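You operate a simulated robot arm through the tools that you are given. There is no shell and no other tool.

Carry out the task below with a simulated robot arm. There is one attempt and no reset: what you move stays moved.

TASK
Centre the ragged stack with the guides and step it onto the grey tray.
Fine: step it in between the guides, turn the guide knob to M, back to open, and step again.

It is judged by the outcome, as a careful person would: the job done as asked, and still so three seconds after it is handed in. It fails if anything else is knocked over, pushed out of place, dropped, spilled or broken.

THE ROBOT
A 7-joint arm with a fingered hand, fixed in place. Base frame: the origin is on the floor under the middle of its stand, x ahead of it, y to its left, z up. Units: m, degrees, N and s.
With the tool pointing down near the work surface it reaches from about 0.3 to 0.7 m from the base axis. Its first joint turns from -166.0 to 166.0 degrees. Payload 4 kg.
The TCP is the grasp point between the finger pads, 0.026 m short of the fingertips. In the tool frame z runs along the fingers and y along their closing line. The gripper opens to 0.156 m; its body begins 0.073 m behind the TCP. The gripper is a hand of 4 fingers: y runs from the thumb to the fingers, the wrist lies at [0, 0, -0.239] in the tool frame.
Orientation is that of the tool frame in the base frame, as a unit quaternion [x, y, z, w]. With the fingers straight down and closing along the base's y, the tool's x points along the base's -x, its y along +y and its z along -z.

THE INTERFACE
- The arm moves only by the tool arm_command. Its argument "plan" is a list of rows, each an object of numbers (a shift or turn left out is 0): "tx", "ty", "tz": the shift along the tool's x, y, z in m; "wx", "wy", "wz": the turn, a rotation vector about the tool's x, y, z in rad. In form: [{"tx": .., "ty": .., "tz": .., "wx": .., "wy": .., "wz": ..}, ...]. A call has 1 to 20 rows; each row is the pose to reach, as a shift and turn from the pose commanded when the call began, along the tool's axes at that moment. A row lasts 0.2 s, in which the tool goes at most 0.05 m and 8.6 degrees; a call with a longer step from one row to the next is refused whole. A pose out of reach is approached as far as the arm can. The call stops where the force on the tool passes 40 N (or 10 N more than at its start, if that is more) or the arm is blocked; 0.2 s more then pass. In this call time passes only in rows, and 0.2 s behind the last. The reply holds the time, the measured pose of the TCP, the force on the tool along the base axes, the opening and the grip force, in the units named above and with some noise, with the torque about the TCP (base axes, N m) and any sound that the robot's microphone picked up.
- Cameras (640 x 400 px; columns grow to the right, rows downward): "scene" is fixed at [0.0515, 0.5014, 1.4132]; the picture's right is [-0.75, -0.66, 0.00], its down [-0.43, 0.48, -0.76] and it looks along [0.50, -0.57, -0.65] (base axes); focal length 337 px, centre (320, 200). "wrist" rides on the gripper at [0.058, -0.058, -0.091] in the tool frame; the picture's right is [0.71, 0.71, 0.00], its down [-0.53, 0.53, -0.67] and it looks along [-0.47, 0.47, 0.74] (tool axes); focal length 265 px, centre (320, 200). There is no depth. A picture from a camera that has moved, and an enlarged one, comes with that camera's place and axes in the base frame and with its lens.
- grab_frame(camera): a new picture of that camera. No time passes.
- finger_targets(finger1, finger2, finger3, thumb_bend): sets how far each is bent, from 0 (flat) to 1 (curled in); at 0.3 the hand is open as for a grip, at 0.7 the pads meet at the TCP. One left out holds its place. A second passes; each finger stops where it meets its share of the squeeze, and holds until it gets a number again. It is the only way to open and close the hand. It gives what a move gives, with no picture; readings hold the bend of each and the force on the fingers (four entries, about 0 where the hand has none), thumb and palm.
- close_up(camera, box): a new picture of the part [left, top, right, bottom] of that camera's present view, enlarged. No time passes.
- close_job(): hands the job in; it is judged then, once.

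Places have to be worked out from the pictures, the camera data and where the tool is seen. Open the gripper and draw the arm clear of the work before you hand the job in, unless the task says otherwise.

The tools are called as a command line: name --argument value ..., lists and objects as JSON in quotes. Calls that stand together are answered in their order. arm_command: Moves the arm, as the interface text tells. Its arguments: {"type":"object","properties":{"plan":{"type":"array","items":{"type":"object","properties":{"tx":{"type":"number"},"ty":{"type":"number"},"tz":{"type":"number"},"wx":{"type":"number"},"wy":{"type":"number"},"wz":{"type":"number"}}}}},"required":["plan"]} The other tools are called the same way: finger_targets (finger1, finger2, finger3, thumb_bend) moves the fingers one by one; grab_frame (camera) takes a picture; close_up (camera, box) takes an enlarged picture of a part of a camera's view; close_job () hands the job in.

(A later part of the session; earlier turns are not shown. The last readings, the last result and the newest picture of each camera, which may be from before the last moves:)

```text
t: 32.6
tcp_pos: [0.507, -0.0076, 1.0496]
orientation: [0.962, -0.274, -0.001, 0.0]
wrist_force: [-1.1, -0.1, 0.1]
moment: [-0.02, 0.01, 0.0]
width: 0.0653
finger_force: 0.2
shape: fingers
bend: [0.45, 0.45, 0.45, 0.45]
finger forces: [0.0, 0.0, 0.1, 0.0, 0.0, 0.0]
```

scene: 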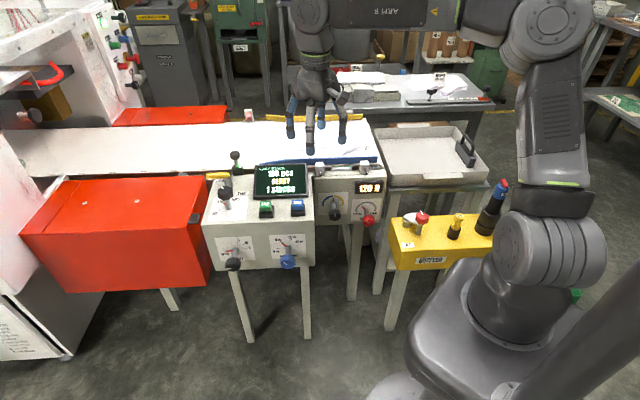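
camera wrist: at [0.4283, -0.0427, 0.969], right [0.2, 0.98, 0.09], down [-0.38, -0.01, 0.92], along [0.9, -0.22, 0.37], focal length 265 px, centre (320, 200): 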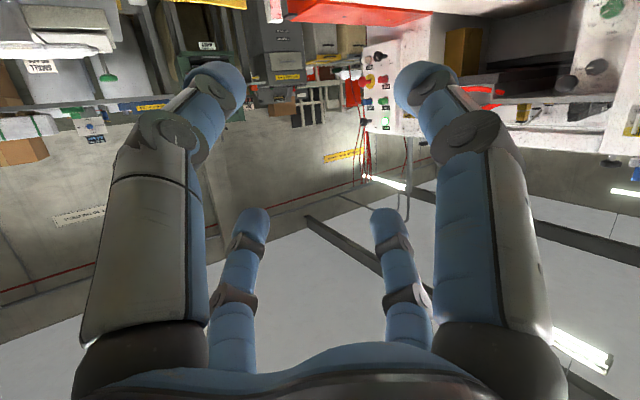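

Roll is now unwound by 210°. I'll carry the hand over to the free space in front of the console and lower it, tool still pointing down.

arm_command --plan '[{"tx": -0.0283, "ty": -0.0322, "tz": 0.01}, {"tx": -0.0566, "ty": -0.0643, "tz": 0.02}, {"tx": -0.0849, "ty": -0.0965, "tz": 0.03}, {"tx": -0.1132, "ty": -0.1287, "tz": 0.04}, {"tx": -0.1415, "ty": -0.1608, "tz": 0.05}, {"tx": -0.1698, "ty": -0.193, "tz": 0.06}, {"tx": -0.1981, "ty": -0.2251, "tz": 0.07}, {"tx": -0.2264, "ty": -0.2573, "tz": 0.08}, {"tx": -0.2381, "ty": -0.2549, "tz": 0.1225}, {"tx": -0.2499, "ty": -0.2525, "tz": 0.165}, {"tx": -0.2616, "ty": -0.2501, "tz": 0.2075}, {"tx": -0.2734, "ty": -0.2477, "tz": 0.25}, {"tx": -0.2851, "ty": -0.2452, "tz": 0.2925}, {"tx": -0.2968, "ty": -0.2428, "tz": 0.335}, {"tx": -0.3086, "ty": -0.2404, "tz": 0.3775}, {"tx": -0.3203, "ty": -0.238, "tz": 0.42}]'

grab_frame --camera "scene"

```text
t: 36.0
tcp_pos: [0.3551, 0.2866, 0.6672]
orientation: [0.961, -0.276, 0.0, -0.001]
wrist_force: [0.0, 0.2, -0.4]
moment: [-0.01, 0.04, 0.03]
width: 0.0653
finger_force: 0.0
shape: fingers
bend: [0.45, 0.45, 0.45, 0.45]
finger forces: [0.0, 0.0, 0.1, 0.0, 0.0, 0.0]
out of reach, approached as far as the arm can: row 7, 8, 9, 10, 11, 12, 13, 14, 15, 16
```

```text
taken
```

scene: 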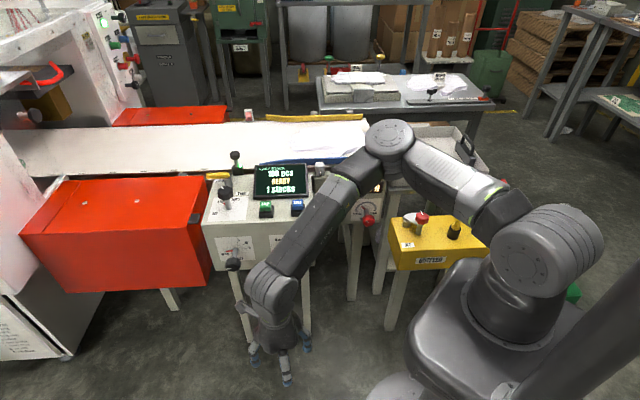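

Some rows were reported out of reach and the hand ended about 8 cm short in y, though the posture looks just like before. I'll probe with a small +y step to see whether that is a real limit.

arm_command --plan '[{"tx": -0.0106, "ty": -0.017}, {"tx": -0.0212, "ty": -0.0339}]'

```text
t: 36.6
tcp_pos: [0.3557, 0.2896, 0.6741]
orientation: [0.961, -0.275, 0.0, -0.002]
wrist_force: [0.0, 0.3, 0.5]
moment: [-0.01, 0.01, 0.0]
width: 0.0652
finger_force: 0.0
shape: fingers
bend: [0.45, 0.45, 0.45, 0.45]
finger forces: [0.1, 0.0, 0.0, 0.1, 0.0, 0.1]
out of reach, approached as far as the arm can: row 1, 2
```

That is a real limit in this posture (the elbow has swivelled to the right). That is actually useful: tilting the hand swings the elbow leftwards, so starting from the right should leave it up. I'll do the first half of the tilt and check.

arm_command --plan '[{"tx": 0.0333, "ty": -0.0027, "tz": -0.0024, "wx": 0.0115, "wy": 0.1401}, {"tx": 0.066, "ty": -0.0054, "tz": -0.0094, "wx": 0.023, "wy": 0.2801}, {"tx": 0.0974, "ty": -0.0079, "tz": -0.021, "wx": 0.0345, "wy": 0.4202}, {"tx": 0.116, "ty": -0.0171, "tz": -0.0264, "wx": 0.046, "wy": 0.5603}, {"tx": 0.1322, "ty": -0.026, "tz": -0.036, "wx": 0.0575, "wy": 0.7003}]'

grab_frame --camera "scene"

```text
t: 37.8
tcp_pos: [0.4837, 0.2143, 0.7208]
orientation: [0.903, -0.259, 0.337, 0.066]
wrist_force: [0.0, -0.1, 0.0]
moment: [-0.01, 0.04, 0.01]
width: 0.065
finger_force: 0.0
shape: fingers
bend: [0.45, 0.45, 0.45, 0.45]
finger forces: [0.0, 0.0, 0.1, 0.0, 0.0, 0.0]
out of reach, approached as far as the arm can: row 4, 5
```

```text
taken
```

scene: 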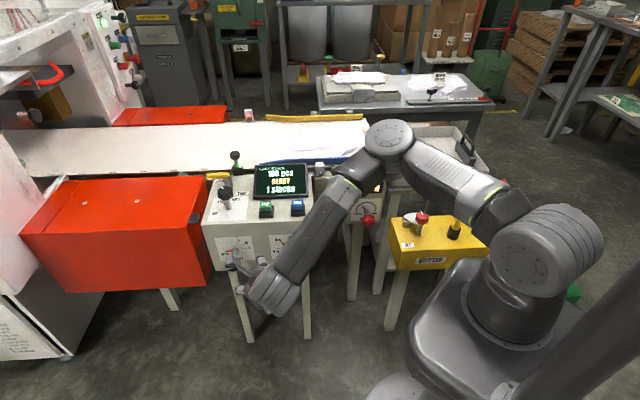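

The elbow stayed up-right and the wrist did the tilt this time; only the sideways shift was refused. I'll test a modest positive roll here, which should relieve the last joint if it is at its negative stop.

arm_command --plan '[{"wz": 0.14}, {"wz": 0.28}, {"wz": 0.42}]'

```text
t: 38.6
tcp_pos: [0.4834, 0.214, 0.7205]
orientation: [0.829, -0.442, 0.344, -0.005]
wrist_force: [-0.1, 0.1, 1.1]
moment: [-0.05, -0.01, 0.0]
width: 0.0653
finger_force: 0.0
shape: fingers
bend: [0.45, 0.45, 0.45, 0.45]
finger forces: [0.1, 0.0, 0.0, 0.0, 0.0, 0.0]
```

Positive roll is accepted cleanly. Now I'll retry a small shift away from the panel to see if the sideways motion has been freed.

arm_command --plan '[{"tx": -0.0222, "ty": -0.008, "tz": -0.0131}, {"tx": -0.0443, "ty": -0.016, "tz": -0.0263}]'

grab_frame --camera "scene"

```text
t: 39.2
tcp_pos: [0.4659, 0.2194, 0.7356]
orientation: [0.829, -0.442, 0.343, -0.005]
wrist_force: [0.1, 0.5, 0.3]
moment: [0.03, 0.02, 0.01]
width: 0.0653
finger_force: 0.1
shape: fingers
bend: [0.45, 0.45, 0.45, 0.45]
finger forces: [0.0, 0.0, 0.1, 0.0, 0.1, 0.1]
out of reach, approached as far as the arm can: row 1, 2
```

```text
taken
```

scene: 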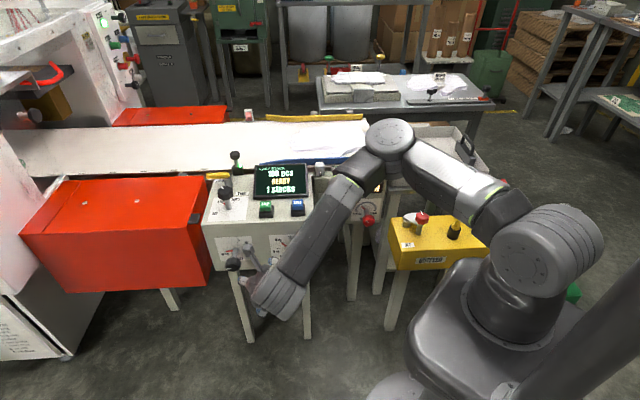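

Still limited in +y, independent of roll, so it is a shoulder-side joint limit; the shoulder may have taken a different branch when it wandered. I'll look closely at the arm to understand its posture.

close_up --camera "scene" --box '[360, 110, 640, 400]'

close_up --camera "scene" --box '[210, 100, 450, 340]'

```text
1.38 times, centred on (500, 255) of scene
camera zoom: at [0.0515, 0.5014, 1.4132], right [-0.75, -0.66, 0.0], down [-0.43, 0.48, -0.76], along [0.5, -0.57, -0.65], focal length 465 px, centre (72, 124)
```

zoom: 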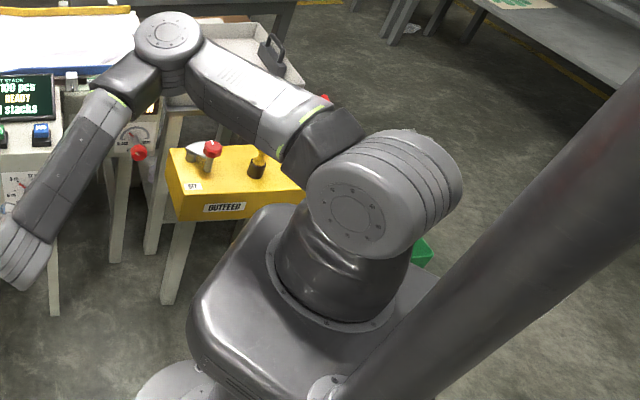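

```text
1.67 times, centred on (330, 220) of scene
camera zoom: at [0.0515, 0.5014, 1.4132], right [-0.75, -0.66, 0.0], down [-0.43, 0.48, -0.76], along [0.5, -0.57, -0.65], focal length 562 px, centre (303, 167)
```

zoom: 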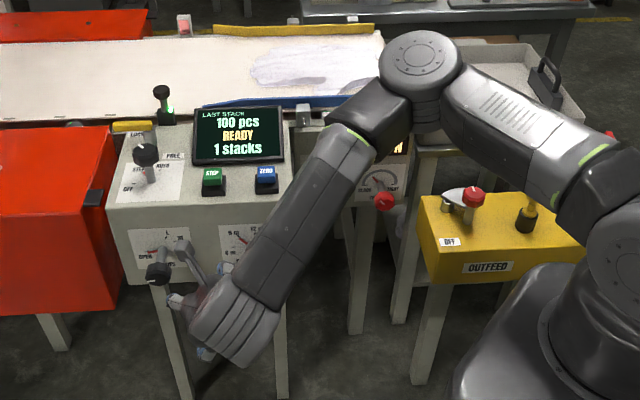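

The pictures show the elbow far out to the right; I suspect the shoulder joint is on its other branch. I'll go back up to the tool-down pose near the start position, where I can re-establish the original posture.

arm_command --plan '[{"tx": 0.031, "ty": -0.0015, "tz": -0.026, "wx": -0.048, "wy": -0.088}, {"tx": 0.062, "ty": -0.003, "tz": -0.052, "wx": -0.097, "wy": -0.175}, {"tx": 0.093, "ty": -0.0045, "tz": -0.078, "wx": -0.145, "wy": -0.263}, {"tx": 0.124, "ty": -0.006, "tz": -0.104, "wx": -0.194, "wy": -0.351}, {"tx": 0.155, "ty": -0.0075, "tz": -0.13, "wx": -0.242, "wy": -0.439}, {"tx": 0.187, "ty": -0.009, "tz": -0.156, "wx": -0.29, "wy": -0.526}, {"tx": 0.2176, "ty": -0.01, "tz": -0.1823, "wx": -0.339, "wy": -0.614}]'

grab_frame --camera "scene"

```text
t: 40.8
tcp_pos: [0.4495, 0.1207, 1.0001]
orientation: [0.883, -0.469, 0.0, 0.0]
wrist_force: [0.8, -0.5, 0.0]
moment: [0.0, -0.05, 0.01]
width: 0.0651
finger_force: 0.1
shape: fingers
bend: [0.45, 0.45, 0.45, 0.45]
finger forces: [0.0, 0.0, 0.0, 0.1, 0.0, 0.0]
```

```text
taken
```

scene: 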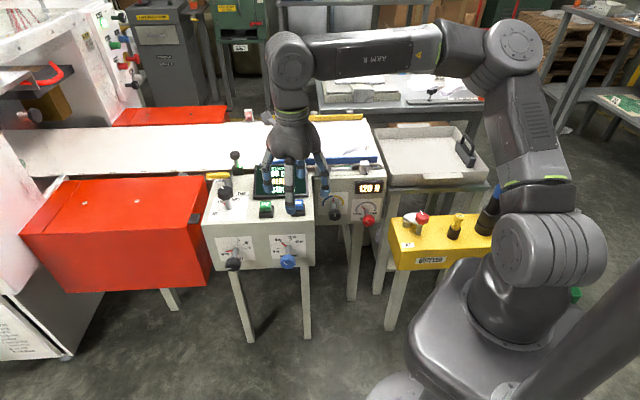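

Tool is down again at (0.45, 0.12, 1.00) with the elbow leaning right. I'll roll back +121° to the original heading and see whether the elbow recovers.

arm_command --plan '[{"wz": 0.14}, {"wz": 0.28}, {"wz": 0.42}, {"wz": 0.56}, {"wz": 0.7}, {"wz": 0.84}, {"wz": 0.98}, {"wz": 1.12}, {"wz": 1.26}, {"wz": 1.4}, {"wz": 1.54}, {"wz": 1.68}, {"wz": 1.82}, {"wz": 1.96}, {"wz": 2.11}]'

grab_frame --camera "scene"

```text
t: 44.0
tcp_pos: [0.4491, 0.1203, 1.0003]
orientation: [-0.026, 1.0, -0.001, -0.001]
wrist_force: [-0.3, 0.4, 0.1]
moment: [0.04, 0.02, -0.01]
width: 0.0657
finger_force: 0.0
shape: fingers
bend: [0.45, 0.45, 0.45, 0.45]
finger forces: [0.0, 0.0, 0.0, 0.0, 0.1, 0.0]
```

```text
taken
```

scene: 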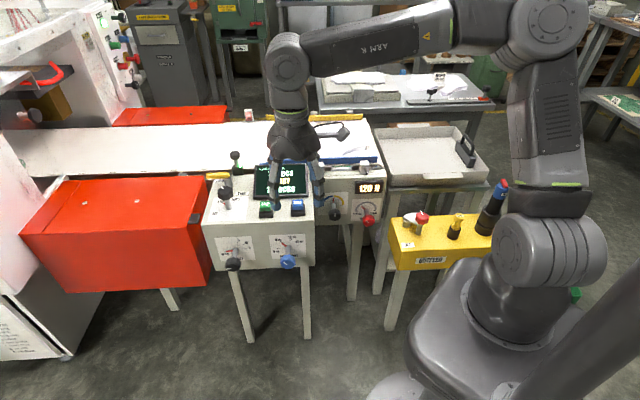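

The elbow swung back up with the roll. Now I'll repeat the move to (0.45, 0.33, 0.95), which worked earlier, to test whether +y is free again.

arm_command --plan '[{"tx": -0.002, "ty": 0.042, "tz": 0.01}, {"tx": -0.004, "ty": 0.084, "tz": 0.02}, {"tx": -0.007, "ty": 0.126, "tz": 0.03}, {"tx": -0.009, "ty": 0.168, "tz": 0.04}, {"tx": -0.0115, "ty": 0.21, "tz": 0.05}]'

grab_frame --camera "scene"

```text
t: 45.2
tcp_pos: [0.4512, 0.2884, 0.9596]
orientation: [-0.026, 1.0, 0.0, 0.0]
wrist_force: [-0.1, 0.1, -0.6]
moment: [0.01, 0.04, -0.02]
width: 0.065
finger_force: 0.0
shape: fingers
bend: [0.45, 0.45, 0.45, 0.45]
finger forces: [0.0, 0.0, 0.0, 0.0, 0.0, 0.0]
out of reach, approached as far as the arm can: row 5
```

```text
taken
```

scene: 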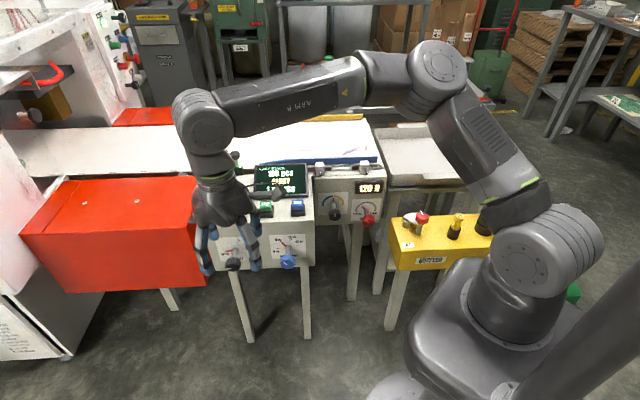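

The +y limit is still there: elbow azimuth is stuck at about -12°, consistent with the shoulder being on its flipped branch against the J1 stop. To unflip, I'll retract the hand close in and high so the elbow passes over the top, well away from everything.

arm_command --plan '[{"tx": 0.0022, "ty": -0.0424, "tz": -0.0104}, {"tx": 0.0044, "ty": -0.0844, "tz": -0.0204}, {"tx": 0.0066, "ty": -0.1264, "tz": -0.0304}, {"tx": 0.01, "ty": -0.1683, "tz": -0.0404}, {"tx": 0.0405, "ty": -0.1768, "tz": -0.0704}, {"tx": 0.071, "ty": -0.1852, "tz": -0.0954}, {"tx": 0.1015, "ty": -0.1937, "tz": -0.1204}, {"tx": 0.137, "ty": -0.2018, "tz": -0.1404}, {"tx": 0.1726, "ty": -0.21, "tz": -0.1504}, {"tx": 0.2131, "ty": -0.2179, "tz": -0.1504}]'

grab_frame --camera "scene"

```text
t: 47.4
tcp_pos: [0.2485, 0.0612, 1.1087]
orientation: [-0.027, 1.0, -0.001, 0.0]
wrist_force: [0.0, -0.8, 0.9]
moment: [0.0, -0.02, -0.02]
width: 0.065
finger_force: 0.1
shape: fingers
bend: [0.45, 0.45, 0.45, 0.45]
finger forces: [0.0, 0.0, 0.1, 0.0, 0.0, 0.2]
```

```text
taken
```

scene: 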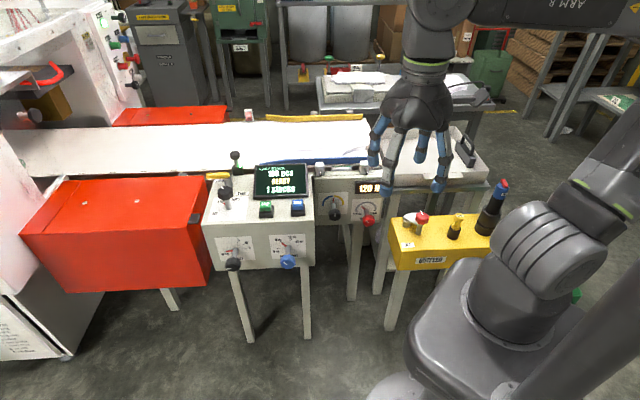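

The upper arm now leans back and to the right behind the shoulder, as intended. I'll rotate the hand slightly left while retracted and then extend along azimuth ~38°, so the elbow comes forward over the top on the proper branch.

arm_command --plan '[{"tx": 0.0014, "ty": 0.039, "tz": -0.0013}, {"tx": 0.0042, "ty": 0.0793, "tz": -0.0013}, {"tx": 0.0071, "ty": 0.1195, "tz": -0.0013}, {"tx": -0.0293, "ty": 0.1426, "tz": 0.0087}, {"tx": -0.0606, "ty": 0.166, "tz": 0.0287}, {"tx": -0.097, "ty": 0.1891, "tz": 0.0487}, {"tx": -0.125, "ty": 0.2077, "tz": 0.0687}, {"tx": -0.1489, "ty": 0.2214, "tz": 0.0987}, {"tx": -0.1747, "ty": 0.2351, "tz": 0.1237}, {"tx": -0.1955, "ty": 0.249, "tz": 0.1437}, {"tx": -0.216, "ty": 0.2579, "tz": 0.1587}]'

grab_frame --camera "scene"

```text
t: 49.8
tcp_pos: [0.4108, 0.3038, 0.9868]
orientation: [-0.026, 1.0, 0.0, 0.0]
wrist_force: [-1.0, -0.3, -0.5]
moment: [-0.01, -0.01, 0.01]
width: 0.0651
finger_force: 0.1
shape: fingers
bend: [0.45, 0.45, 0.45, 0.45]
finger forces: [0.1, 0.0, 0.1, 0.1, 0.0, 0.0]
out of reach, approached as far as the arm can: row 10, 11
```

```text
taken
```

scene: 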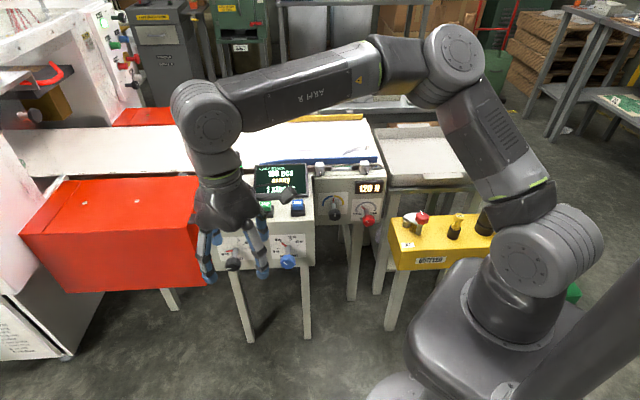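

The elbow came back the same way around the right side. To change branch, I'll retract again and then tilt the hand sideways (tip toward -y) while close in and high; that swings the elbow to the left side of vertical before extending.

arm_command --plan '[{"tx": 0.0267, "ty": -0.0154, "tz": -0.0232}, {"tx": 0.0526, "ty": -0.0311, "tz": -0.0532}, {"tx": 0.0837, "ty": -0.0494, "tz": -0.0732}, {"tx": 0.1148, "ty": -0.0678, "tz": -0.0932}, {"tx": 0.1461, "ty": -0.0912, "tz": -0.1132}, {"tx": 0.1775, "ty": -0.1146, "tz": -0.1232}, {"tx": 0.1796, "ty": -0.1546, "tz": -0.1332}, {"tx": 0.1768, "ty": -0.1948, "tz": -0.1332}, {"tx": 0.174, "ty": -0.2351, "tz": -0.1332}, {"tx": 0.174, "ty": -0.2684, "tz": -0.1355, "wx": 0.14}, {"tx": 0.174, "ty": -0.3012, "tz": -0.1425, "wx": 0.28}, {"tx": 0.174, "ty": -0.3326, "tz": -0.154, "wx": 0.42}, {"tx": 0.174, "ty": -0.3621, "tz": -0.1697, "wx": 0.56}, {"tx": 0.174, "ty": -0.3891, "tz": -0.1894, "wx": 0.7}, {"tx": 0.174, "ty": -0.4131, "tz": -0.2127, "wx": 0.84}, {"tx": 0.174, "ty": -0.4336, "tz": -0.2391, "wx": 0.98}, {"tx": 0.174, "ty": -0.4502, "tz": -0.2681, "wx": 1.12}]'

grab_frame --camera "scene"

```text
t: 53.4
tcp_pos: [0.2635, -0.1552, 1.2571]
orientation: [-0.023, 0.847, -0.531, 0.013]
wrist_force: [-0.2, -0.3, 0.0]
moment: [0.01, 0.02, -0.02]
width: 0.0652
finger_force: 0.0
shape: fingers
bend: [0.45, 0.45, 0.45, 0.45]
finger forces: [0.1, 0.0, 0.1, 0.0, 0.0, 0.1]
```

```text
taken
```

scene: 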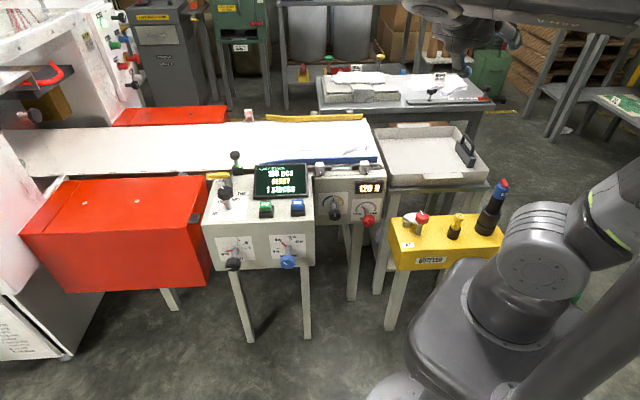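

The elbow now leans straight back (joint cap faces the camera), so it has moved round to the left as intended. I'll now extend the wrist forward-left with the hand still tilted.

arm_command --plan '[{"tx": -0.027, "ty": 0.03, "tz": -0.0193}, {"tx": -0.0533, "ty": 0.0593, "tz": -0.0387}, {"tx": -0.08, "ty": 0.089, "tz": -0.058}, {"tx": -0.1067, "ty": 0.1187, "tz": -0.0773}, {"tx": -0.1333, "ty": 0.1483, "tz": -0.0967}, {"tx": -0.16, "ty": 0.178, "tz": -0.116}]'

grab_frame --camera "scene"

```text
t: 54.8
tcp_pos: [0.4107, 0.0352, 1.1481]
orientation: [-0.022, 0.846, -0.533, 0.015]
wrist_force: [0.1, -0.7, 1.4]
moment: [-0.01, -0.01, 0.01]
width: 0.0653
finger_force: 0.1
shape: fingers
bend: [0.45, 0.45, 0.45, 0.45]
finger forces: [0.0, 0.0, 0.0, 0.0, 0.0, 0.1]
```

```text
taken
```

scene: 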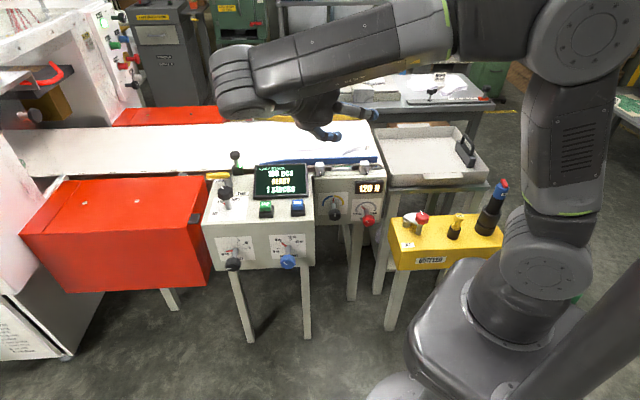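

The elbow is now forward and left of centre (azimuth about +23°), past where it was stuck. From here I'll rotate the hand directly to the tilted approach direction while coming down to z≈0.96, still above the console.

arm_command --plan '[{"tx": -0.026, "ty": 0.0303, "tz": 0.0025, "wx": 0.0106, "wy": -0.1278}, {"tx": -0.0516, "ty": 0.0606, "tz": 0.0012, "wx": 0.0213, "wy": -0.2555}, {"tx": -0.0761, "ty": 0.0911, "tz": -0.004, "wx": 0.0319, "wy": -0.3833}, {"tx": -0.0992, "ty": 0.1216, "tz": -0.0128, "wx": 0.0425, "wy": -0.511}, {"tx": -0.1204, "ty": 0.1523, "tz": -0.025, "wx": 0.0531, "wy": -0.6388}, {"tx": -0.1392, "ty": 0.1832, "tz": -0.0404, "wx": 0.0638, "wy": -0.7665}, {"tx": -0.1553, "ty": 0.2143, "tz": -0.0585, "wx": 0.0744, "wy": -0.8943}, {"tx": -0.1683, "ty": 0.2457, "tz": -0.0791, "wx": 0.085, "wy": -1.022}]'

grab_frame --camera "scene"

```text
t: 56.6
tcp_pos: [0.5712, 0.2203, 0.9616]
orientation: [-0.28, 0.709, -0.486, 0.428]
wrist_force: [-0.8, 0.4, 0.3]
moment: [-0.01, -0.01, -0.01]
width: 0.0652
finger_force: 0.1
shape: fingers
bend: [0.45, 0.45, 0.45, 0.45]
finger forces: [0.0, 0.0, 0.1, 0.1, 0.1, 0.0]
```

```text
taken
```

scene: 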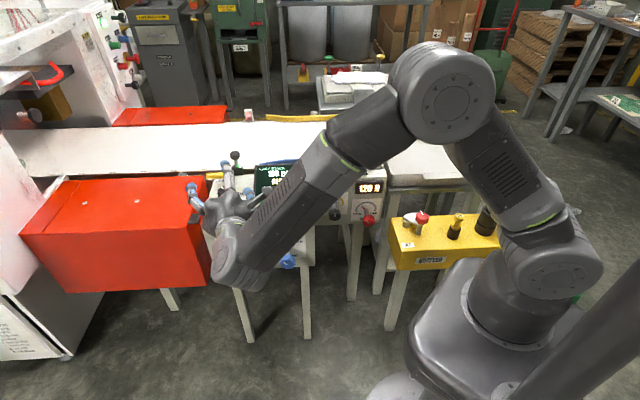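

That worked: the elbow is up and the tilted pose was reached exactly. Now I'll lower to the standoff point about 0.13 m in front of the GUIDES knob.

arm_command --plan '[{"tx": 0.0109, "ty": 0.0398, "tz": -0.0035}, {"tx": 0.0218, "ty": 0.0796, "tz": -0.007}, {"tx": 0.0326, "ty": 0.1193, "tz": -0.0105}, {"tx": 0.0435, "ty": 0.1591, "tz": -0.014}, {"tx": 0.0566, "ty": 0.1999, "tz": -0.0142}, {"tx": 0.0696, "ty": 0.2408, "tz": -0.0145}, {"tx": 0.0827, "ty": 0.2816, "tz": -0.0147}]'

grab_frame --camera "scene"

grab_frame --camera "wrist"

```text
t: 58.2
tcp_pos: [0.5257, 0.2648, 0.6749]
orientation: [-0.279, 0.71, -0.486, 0.428]
wrist_force: [-0.2, -0.5, -0.2]
moment: [-0.02, 0.02, -0.04]
width: 0.065
finger_force: 0.1
shape: fingers
bend: [0.45, 0.45, 0.45, 0.45]
finger forces: [0.0, 0.0, 0.0, 0.0, 0.0, 0.0]
```

```text
taken
```

scene: 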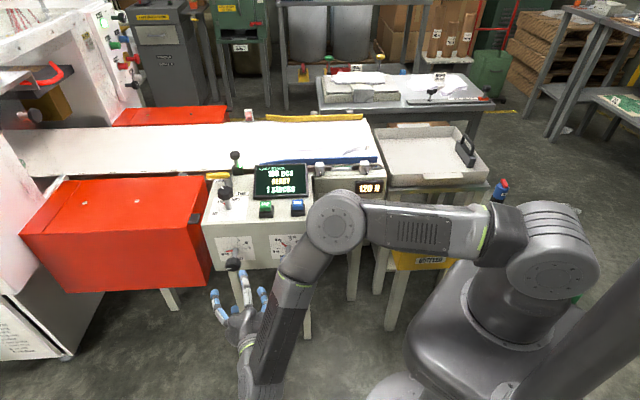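

```text
taken
camera wrist: at [0.4157, 0.2381, 0.7231], right [-0.33, -0.31, -0.89], down [-0.32, 0.92, -0.2], along [0.89, 0.22, -0.4], focal length 265 px, centre (320, 200)
```

wrist: 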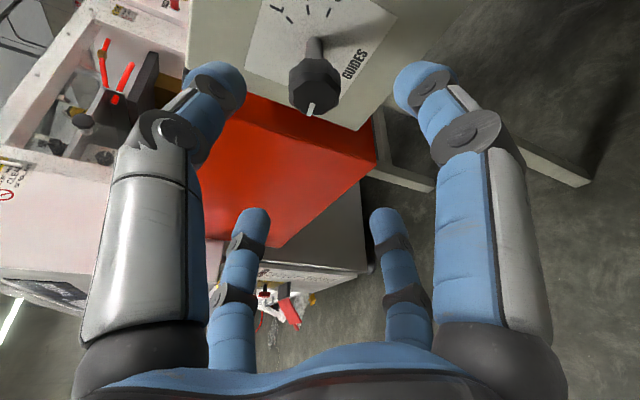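

I'm at the standoff with the knob framed between the fingers; the wrist ray gives the knob at about (0.638, 0.205, 0.660). I'll zoom in to refine its centre and current pointer.

close_up --camera "wrist" --box '[240, 0, 400, 130]'

close_up --camera "scene" --box '[195, 220, 305, 310]'

```text
3.08 times, centred on (320, 65) of wrist
camera zoom: at [0.4157, 0.2381, 0.7231], right [-0.33, -0.31, -0.89], down [-0.32, 0.92, -0.2], along [0.89, 0.22, -0.4], focal length 817 px, centre (320, 615)
```

zoom: 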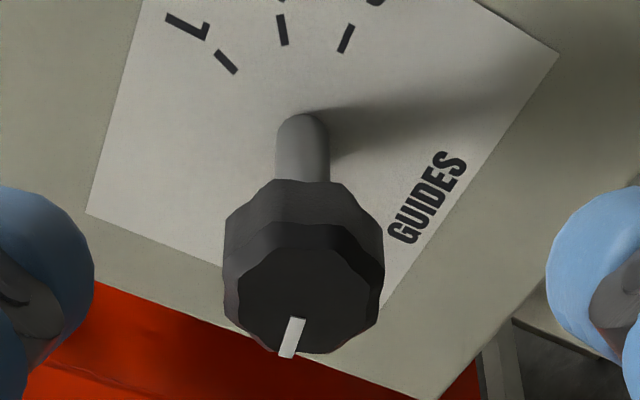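

```text
4.44 times, centred on (250, 265) of scene
camera zoom: at [0.0515, 0.5014, 1.4132], right [-0.75, -0.66, 0.0], down [-0.43, 0.48, -0.76], along [0.5, -0.57, -0.65], focal length 1499 px, centre (631, -89)
```

zoom: 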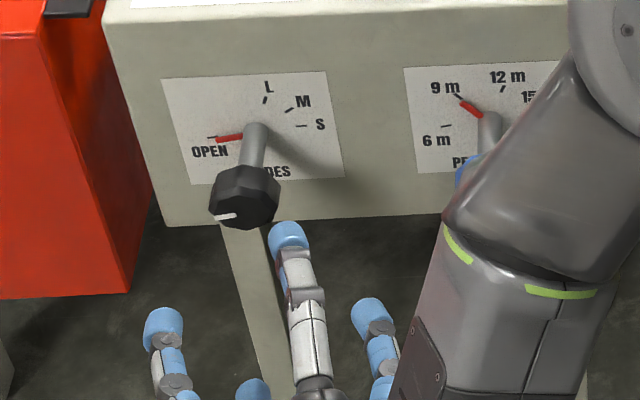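

Refined estimate: knob cap centre about (0.646, 0.199, 0.651), cap ~44 mm across and ~24 mm deep, dial panel ~65 mm behind it; OPEN→M is roughly 164° clockwise, which I'll do in two strokes with a regrasp. I'll open the fingers a bit more, reduce the tilt to 12° and close to 0.10 m.

finger_targets --finger1 0.38 --finger2 0.38 --finger3 0.38 --thumb_bend 0.38

arm_command --plan '[{"tx": -0.0028, "ty": 0.005, "tz": 0.0205, "wx": 0.05, "wy": 0.05}, {"tx": -0.0057, "ty": 0.0099, "tz": 0.0409, "wx": 0.101, "wy": 0.099}]'

close_up --camera "wrist" --box '[200, 0, 440, 150]'

close_up --camera "scene" --box '[185, 220, 305, 320]'

```text
t: 59.2
tcp_pos: [0.525, 0.265, 0.675]
orientation: [-0.279, 0.709, -0.487, 0.426]
wrist_force: [0.6, -0.1, 0.8]
moment: [0.01, 0.02, 0.02]
width: 0.0844
finger_force: 0.0
shape: fingers
bend: [0.38, 0.38, 0.38, 0.38]
finger forces: [0.0, 0.1, 0.0, 0.1, 0.1, 0.0]
```

```text
t: 59.8
tcp_pos: [0.5645, 0.2562, 0.6618]
orientation: [-0.232, 0.704, -0.535, 0.406]
wrist_force: [-0.4, -0.3, -0.3]
moment: [0.02, 0.03, 0.01]
width: 0.0844
finger_force: 0.0
shape: fingers
bend: [0.38, 0.38, 0.38, 0.38]
finger forces: [0.1, 0.1, 0.1, 0.1, 0.0, 0.1]
```

```text
2.67 times, centred on (320, 75) of wrist
camera zoom: at [0.4503, 0.2446, 0.7053], right [-0.32, -0.31, -0.89], down [-0.19, 0.95, -0.26], along [0.93, 0.09, -0.37], focal length 708 px, centre (320, 533)
```

zoom: 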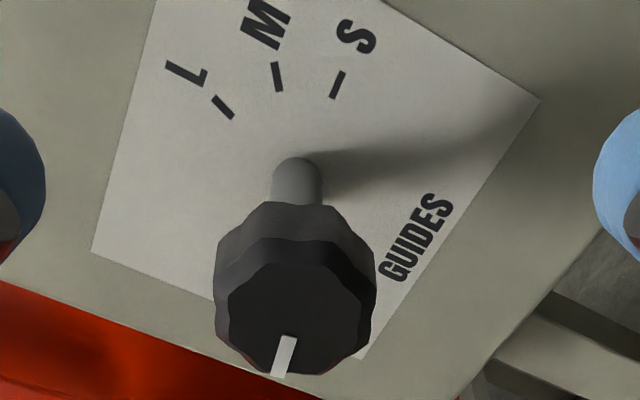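

```text
4.00 times, centred on (245, 270) of scene
camera zoom: at [0.0515, 0.5014, 1.4132], right [-0.75, -0.66, 0.0], down [-0.43, 0.48, -0.76], along [0.5, -0.57, -0.65], focal length 1349 px, centre (620, -80)
```

zoom: 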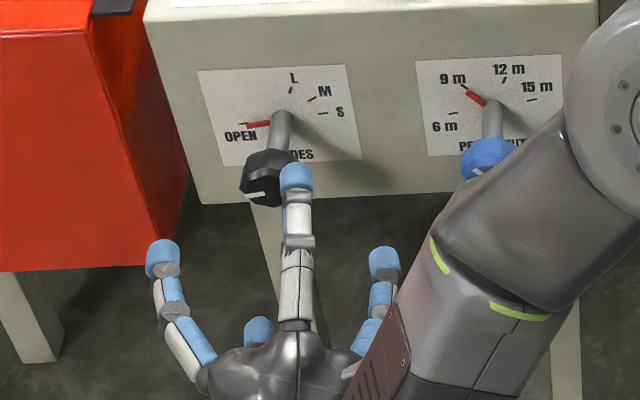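

Two wrist views triangulate the knob's front face at (0.633, 0.210, 0.657), so the cap centre is (0.6415, 0.201, 0.657). I'll pre-rotate the hand -41° about the knob axis at standoff, so the first clockwise stroke has room.

arm_command --plan '[{"tx": -0.0025, "ty": -0.002, "tz": 0.0001, "wx": -0.02, "wy": 0.0215, "wz": -0.1401}, {"tx": -0.005, "ty": -0.004, "tz": 0.0003, "wx": -0.04, "wy": 0.0429, "wz": -0.2802}, {"tx": -0.0075, "ty": -0.0061, "tz": 0.0004, "wx": -0.0599, "wy": 0.0644, "wz": -0.4204}, {"tx": -0.01, "ty": -0.0081, "tz": 0.0006, "wx": -0.0799, "wy": 0.0858, "wz": -0.5605}, {"tx": -0.0125, "ty": -0.0101, "tz": 0.0007, "wx": -0.0999, "wy": 0.1073, "wz": -0.7006}]'

grab_frame --camera "scene"

grab_frame --camera "wrist"

```text
t: 61.0
tcp_pos: [0.5684, 0.2623, 0.6737]
orientation: [-0.451, 0.627, -0.618, 0.147]
wrist_force: [0.0, 0.0, -0.1]
moment: [-0.04, 0.01, 0.0]
width: 0.0844
finger_force: 0.1
shape: fingers
bend: [0.38, 0.38, 0.38, 0.38]
finger forces: [0.1, 0.0, 0.1, 0.0, 0.0, 0.0]
```

```text
taken
```

scene: 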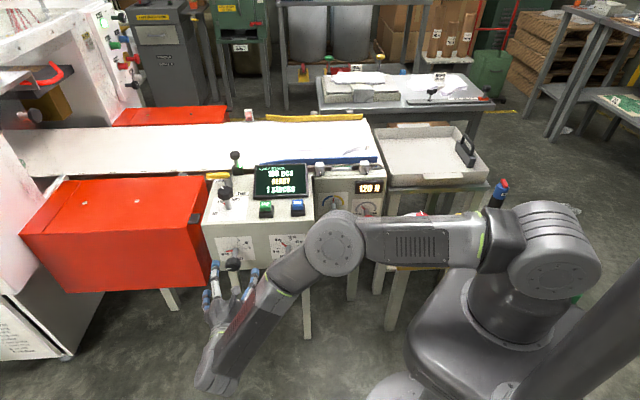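

```text
taken
camera wrist: at [0.4925, 0.2874, 0.7646], right [-0.66, -0.65, -0.38], down [-0.41, 0.73, -0.54], along [0.63, -0.21, -0.75], focal length 265 px, centre (320, 200)
```

wrist: 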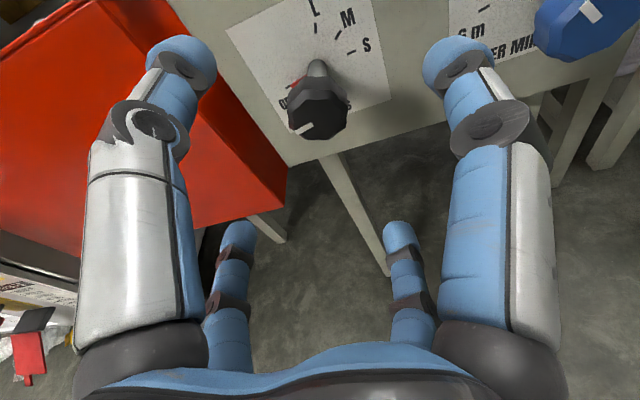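

The pre-rotation was reached exactly, and the knob is centred between the fingers. Before gripping, I'll rehearse the clockwise stroke in free air to be sure the joints allow it (first half now).

arm_command --plan '[{"wx": 0.0199, "wy": -0.0216, "wz": 0.1399}, {"wx": 0.0399, "wy": -0.0432, "wz": 0.2799}, {"wx": 0.0598, "wy": -0.0648, "wz": 0.4198}, {"wx": 0.0798, "wy": -0.0863, "wz": 0.5598}, {"wx": 0.0998, "wy": -0.1079, "wz": 0.7006}]'

arm_command --plan '[{"wx": 0.0199, "wy": -0.0216, "wz": 0.1399}, {"wx": 0.0399, "wy": -0.0432, "wz": 0.2799}, {"wx": 0.0598, "wy": -0.0648, "wz": 0.4198}]'

```text
t: 62.2
tcp_pos: [0.57, 0.2618, 0.6745]
orientation: [-0.233, 0.704, -0.534, 0.406]
wrist_force: [-0.7, -0.4, 0.2]
moment: [0.01, 0.03, 0.01]
width: 0.0844
finger_force: 0.0
shape: fingers
bend: [0.38, 0.38, 0.38, 0.38]
finger forces: [0.1, 0.0, 0.1, 0.0, 0.1, 0.0]
```

```text
t: 63.0
tcp_pos: [0.569, 0.2609, 0.6737]
orientation: [-0.084, 0.707, -0.453, 0.537]
wrist_force: [-0.5, -0.2, 0.2]
moment: [0.03, 0.04, -0.03]
width: 0.0845
finger_force: 0.0
shape: fingers
bend: [0.38, 0.38, 0.38, 0.38]
finger forces: [0.0, 0.0, 0.1, 0.0, 0.0, 0.0]
```

No warnings so far at +25°. I'll rehearse the rest to +41° and a bit more.

arm_command --plan '[{"wx": 0.0199, "wy": -0.0216, "wz": 0.1399}, {"wx": 0.0399, "wy": -0.0432, "wz": 0.2799}]'

arm_command --plan '[{"wx": 0.0199, "wy": -0.0216, "wz": 0.1399}, {"wx": 0.0399, "wy": -0.0432, "wz": 0.2799}]'

grab_frame --camera "scene"

```text
t: 63.6
tcp_pos: [0.5733, 0.2594, 0.71]
orientation: [0.013, 0.692, -0.385, 0.61]
wrist_force: [-0.7, -0.3, 0.5]
moment: [-0.01, 0.04, 0.03]
width: 0.0843
finger_force: 0.1
shape: fingers
bend: [0.38, 0.38, 0.38, 0.38]
finger forces: [0.1, 0.0, 0.1, 0.1, 0.0, 0.1]
out of reach, approached as far as the arm can: row 2
```

```text
t: 64.2
tcp_pos: [0.5938, 0.2606, 0.8036]
orientation: [0.107, 0.665, -0.312, 0.67]
wrist_force: [0.7, 0.0, -0.9]
moment: [0.0, 0.02, -0.01]
width: 0.0846
finger_force: 0.1
shape: fingers
bend: [0.38, 0.38, 0.38, 0.38]
finger forces: [0.0, 0.0, 0.0, 0.1, 0.1, 0.0]
out of reach, approached as far as the arm can: row 1, 2
```

```text
taken
```

scene: 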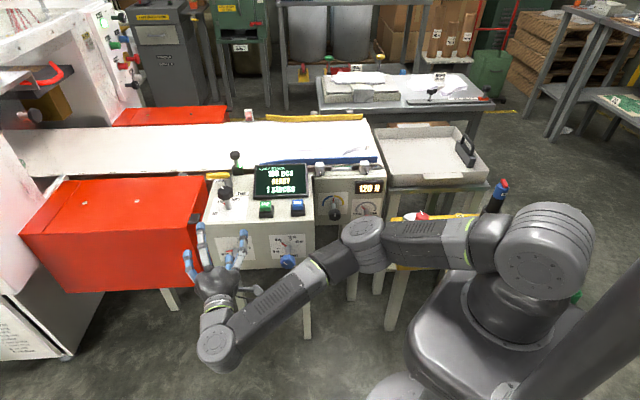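

The stroke runs out at about +33° (last joint stop); the opposite direction is free. Since the hand is symmetric, I'll shift the whole working window by rolling back well to the negative side. First undo the over-rotation in place.

arm_command --plan '[{"wx": -0.0199, "wy": 0.0216, "wz": -0.1399}, {"wx": -0.0399, "wy": 0.0432, "wz": -0.2799}, {"wx": -0.0598, "wy": 0.0648, "wz": -0.4198}, {"wx": -0.0798, "wy": 0.0863, "wz": -0.5598}, {"wx": -0.0998, "wy": 0.1079, "wz": -0.7006}, {"wx": -0.1197, "wy": 0.1295, "wz": -0.8398}]'

grab_frame --camera "scene"

```text
t: 65.6
tcp_pos: [0.5913, 0.2588, 0.8014]
orientation: [-0.186, 0.709, -0.51, 0.45]
wrist_force: [-0.4, 0.9, -0.9]
moment: [-0.05, 0.01, 0.01]
width: 0.0846
finger_force: 0.0
shape: fingers
bend: [0.38, 0.38, 0.38, 0.38]
finger forces: [0.0, 0.0, 0.0, 0.1, 0.0, 0.0]
```

```text
taken
```

scene: 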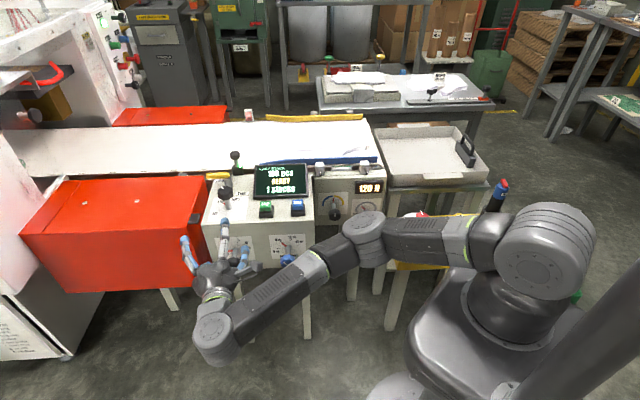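

The elbow has swung to the lower right after that over-rotation. I'll roll further negative (which I need anyway) and lift up to let the elbow come back up, checking the posture.

arm_command --plan '[{"wz": -0.14}, {"wz": -0.28}, {"wz": -0.42}, {"wz": -0.56}, {"wz": -0.7}, {"wz": -0.84}]'

grab_frame --camera "scene"

```text
t: 67.0
tcp_pos: [0.5917, 0.2591, 0.8006]
orientation: [0.459, -0.572, 0.649, -0.203]
wrist_force: [-0.7, 0.3, -0.2]
moment: [-0.03, -0.01, -0.01]
width: 0.0847
finger_force: 0.0
shape: fingers
bend: [0.38, 0.38, 0.38, 0.38]
finger forces: [0.1, 0.0, 0.1, 0.1, 0.0, 0.0]
```

```text
taken
```

scene: 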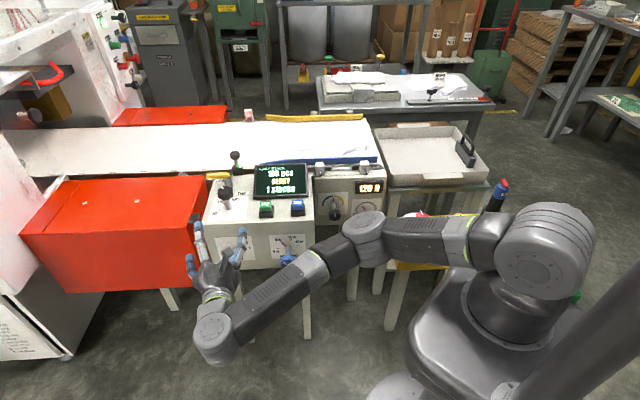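

The roll moved only the last joint, elbow unchanged. To bring the elbow back up I'll retrace the route that worked: lift to the high tilted pose first.

arm_command --plan '[{"tx": 0.0375, "ty": -0.0171, "tz": 0.0038, "wx": -0.0671, "wy": 0.0563}, {"tx": 0.0749, "ty": -0.0344, "tz": 0.0058, "wx": -0.1342, "wy": 0.1125}, {"tx": 0.1122, "ty": -0.0518, "tz": 0.006, "wx": -0.2013, "wy": 0.1688}, {"tx": 0.1491, "ty": -0.0697, "tz": 0.0044, "wx": -0.2684, "wy": 0.2251}, {"tx": 0.1856, "ty": -0.088, "tz": 0.0012, "wx": -0.3355, "wy": 0.2814}, {"tx": 0.2217, "ty": -0.1069, "tz": -0.0038, "wx": -0.4025, "wy": 0.3376}, {"tx": 0.2571, "ty": -0.1265, "tz": -0.0103, "wx": -0.4696, "wy": 0.3939}, {"tx": 0.2919, "ty": -0.147, "tz": -0.0184, "wx": -0.5367, "wy": 0.4502}, {"tx": 0.3259, "ty": -0.1683, "tz": -0.0278, "wx": -0.6038, "wy": 0.5065}, {"tx": 0.359, "ty": -0.1907, "tz": -0.0385, "wx": -0.6709, "wy": 0.5627}, {"tx": 0.3913, "ty": -0.214, "tz": -0.0504, "wx": -0.738, "wy": 0.619}]'

grab_frame --camera "scene"

```text
t: 69.4
tcp_pos: [0.6281, 0.0484, 1.1783]
orientation: [-0.299, 0.789, -0.522, -0.127]
wrist_force: [-0.7, 0.9, 0.9]
moment: [0.1, -0.07, 0.11]
width: 0.0851
finger_force: 0.1
shape: fingers
bend: [0.38, 0.38, 0.38, 0.38]
finger forces: [0.1, 0.0, 0.1, 0.2, 0.0, 0.0]
out of reach, approached as far as the arm can: row 1, 2, 3, 4, 5, 6, 7, 8, 9, 10, 11
```

```text
taken
```

scene: 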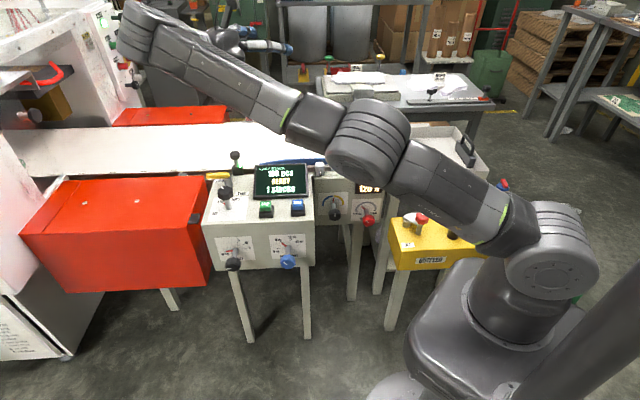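

The arm stretched out fully (nothing near it, hand is high over the console). I'll pull the wrist back in toward (0.40, 0.25, 1.25) keeping the orientation, then use roll against the joint stop to bring the elbow up in a controlled way.

arm_command --plan '[{"tx": 0.0294, "ty": 0.0279, "tz": 0.0004}, {"tx": 0.0588, "ty": 0.0559, "tz": 0.0008}, {"tx": 0.0882, "ty": 0.0838, "tz": 0.0012}, {"tx": 0.1176, "ty": 0.1118, "tz": 0.0016}, {"tx": 0.147, "ty": 0.1397, "tz": 0.002}]'

grab_frame --camera "scene"

```text
t: 70.6
tcp_pos: [0.6285, 0.0481, 1.1771]
orientation: [-0.298, 0.788, -0.523, -0.127]
wrist_force: [0.3, 0.7, 0.0]
moment: [0.01, 0.02, 0.0]
width: 0.0849
finger_force: 0.0
shape: fingers
bend: [0.38, 0.38, 0.38, 0.38]
finger forces: [0.1, 0.0, 0.0, 0.0, 0.0, 0.0]
out of reach, approached as far as the arm can: row 1, 2, 3, 4, 5
```

```text
taken
```

scene: 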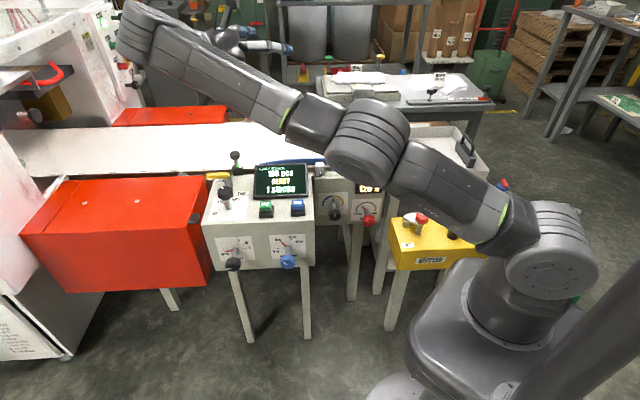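

The straight arm is at a singularity, so a pull straight in does nothing. I'll combine it with an upward swing, where there is nothing to hit, to let it bend again.

arm_command --plan '[{"tx": 0.0414, "ty": 0.0043, "tz": -0.0048}, {"tx": 0.0828, "ty": 0.0085, "tz": -0.0095}, {"tx": 0.1242, "ty": 0.0128, "tz": -0.0143}, {"tx": 0.1655, "ty": 0.017, "tz": -0.019}, {"tx": 0.2069, "ty": 0.0213, "tz": -0.0238}, {"tx": 0.2483, "ty": 0.0255, "tz": -0.0285}, {"tx": 0.2897, "ty": 0.0298, "tz": -0.0333}]'

grab_frame --camera "scene"

```text
t: 72.2
tcp_pos: [0.5656, 0.0127, 1.3309]
orientation: [-0.306, 0.783, -0.532, -0.097]
wrist_force: [0.1, 0.6, 0.0]
moment: [0.02, -0.01, 0.04]
width: 0.0848
finger_force: 0.0
shape: fingers
bend: [0.38, 0.38, 0.38, 0.38]
finger forces: [0.1, 0.0, 0.0, 0.0, 0.1, 0.1]
out of reach, approached as far as the arm can: row 1, 2, 3, 4, 5, 6, 7
```

```text
taken
```

scene: 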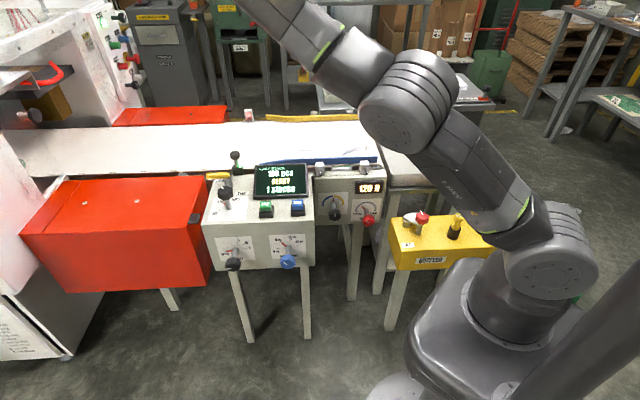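

The elbow plane now looks vertical (cap facing left), so flexing the elbow corresponds to lowering the wrist. I'll swing the wrist down along the reach sphere first, to flex the elbow the right way.

arm_command --plan '[{"tx": -0.0321, "ty": 0.0196, "tz": 0.0107}, {"tx": -0.0643, "ty": 0.0392, "tz": 0.0214}, {"tx": -0.0964, "ty": 0.0588, "tz": 0.0321}, {"tx": -0.1285, "ty": 0.0783, "tz": 0.0428}, {"tx": -0.1607, "ty": 0.0979, "tz": 0.0535}, {"tx": -0.1928, "ty": 0.1175, "tz": 0.0642}]'

grab_frame --camera "scene"

```text
t: 73.6
tcp_pos: [0.6633, 0.0575, 1.1181]
orientation: [-0.305, 0.783, -0.533, -0.097]
wrist_force: [0.1, -0.3, 0.1]
moment: [-0.02, 0.03, 0.0]
width: 0.0848
finger_force: 0.0
shape: fingers
bend: [0.38, 0.38, 0.38, 0.38]
finger forces: [0.0, 0.0, 0.1, 0.0, 0.0, 0.1]
out of reach, approached as far as the arm can: row 1, 2, 3, 4, 5, 6
```

```text
taken
```

scene: 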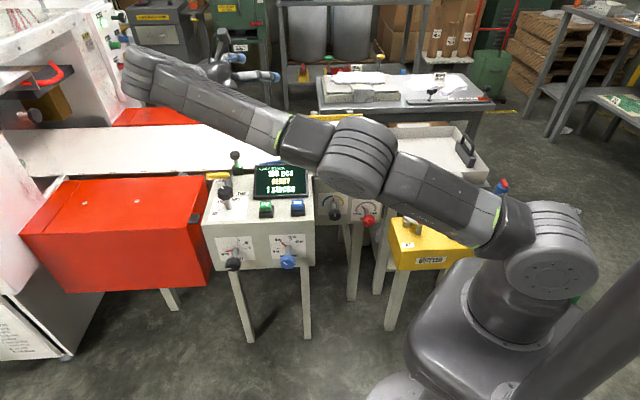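

Wrist reached the lower point with the elbow slightly above the shoulder–wrist line, so it should now flex upward. I'll bring the wrist inward and down.

arm_command --plan '[{"tx": 0.0217, "ty": 0.0297, "tz": 0.0035}, {"tx": 0.0435, "ty": 0.0593, "tz": 0.0069}, {"tx": 0.0652, "ty": 0.089, "tz": 0.0104}, {"tx": 0.087, "ty": 0.1186, "tz": 0.0138}, {"tx": 0.1087, "ty": 0.1483, "tz": 0.0173}]'

grab_frame --camera "scene"

```text
t: 74.8
tcp_pos: [0.6542, 0.0905, 1.0995]
orientation: [-0.305, 0.784, -0.533, -0.098]
wrist_force: [0.3, -0.9, -0.2]
moment: [0.02, -0.01, 0.02]
width: 0.0845
finger_force: 0.0
shape: fingers
bend: [0.38, 0.38, 0.38, 0.38]
finger forces: [0.0, 0.0, 0.0, 0.0, 0.1, 0.0]
out of reach, approached as far as the arm can: row 1, 2, 3, 4, 5
```

```text
taken
```

scene: 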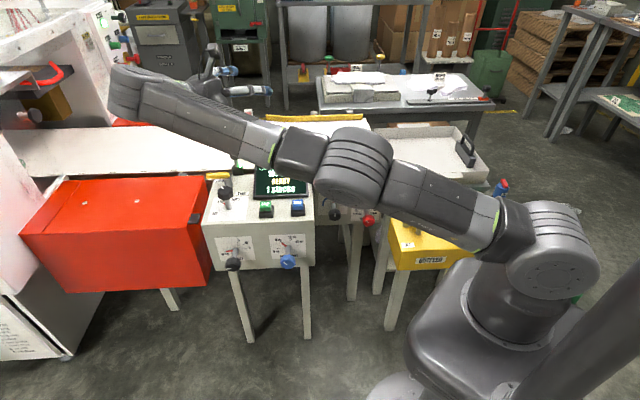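

Still pinned at full stretch. I'll zoom in on the elbow to read its bending axis.

close_up --camera "scene" --box '[250, 80, 550, 280]'

close_up --camera "scene" --box '[80, 30, 300, 180]'

```text
2.00 times, centred on (400, 180) of scene
camera zoom: at [0.0515, 0.5014, 1.4132], right [-0.75, -0.66, 0.0], down [-0.43, 0.48, -0.76], along [0.5, -0.57, -0.65], focal length 675 px, centre (160, 240)
```

zoom: 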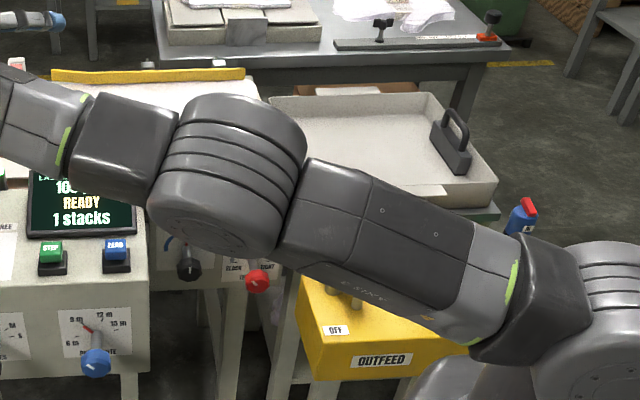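

```text
2.67 times, centred on (190, 105) of scene
camera zoom: at [0.0515, 0.5014, 1.4132], right [-0.75, -0.66, 0.0], down [-0.43, 0.48, -0.76], along [0.5, -0.57, -0.65], focal length 900 px, centre (667, 453)
```

zoom: 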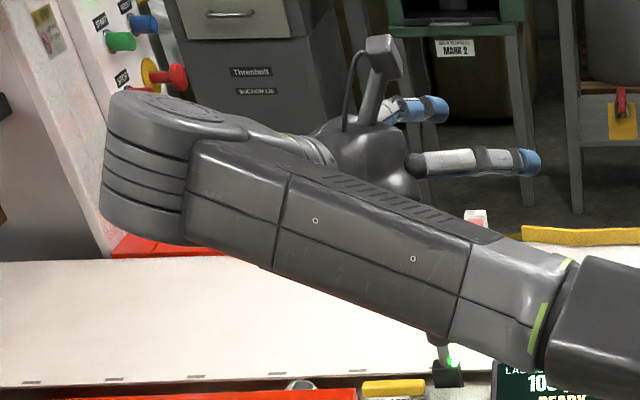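

The elbow's bending axis is along the picture's vertical, so flexing it moves the wrist left and up. I'll push slightly outward through full stretch in that direction and then inward, to get the elbow flexed again.

arm_command --plan '[{"tx": 0.0082, "ty": -0.008, "tz": -0.0302}, {"tx": 0.0163, "ty": -0.0161, "tz": -0.0605}, {"tx": 0.0245, "ty": -0.0241, "tz": -0.0907}, {"tx": 0.0558, "ty": -0.0094, "tz": -0.1026}, {"tx": 0.0871, "ty": 0.0054, "tz": -0.1144}, {"tx": 0.1183, "ty": 0.0202, "tz": -0.1263}, {"tx": 0.1496, "ty": 0.0349, "tz": -0.1381}]'

grab_frame --camera "scene"

```text
t: 76.4
tcp_pos: [0.6303, 0.1195, 1.1302]
orientation: [-0.307, 0.782, -0.534, -0.095]
wrist_force: [0.7, 0.3, -0.2]
moment: [0.04, 0.0, -0.01]
width: 0.0848
finger_force: 0.1
shape: fingers
bend: [0.38, 0.38, 0.38, 0.38]
finger forces: [0.0, 0.0, 0.1, 0.0, 0.0, 0.0]
out of reach, approached as far as the arm can: row 1, 2, 3, 4, 5, 6, 7
```

```text
taken
```

scene: 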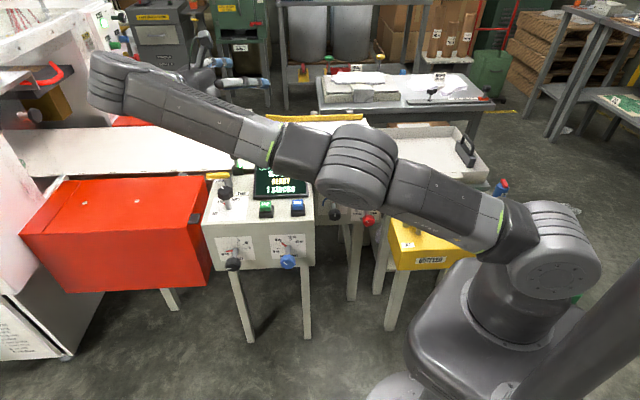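

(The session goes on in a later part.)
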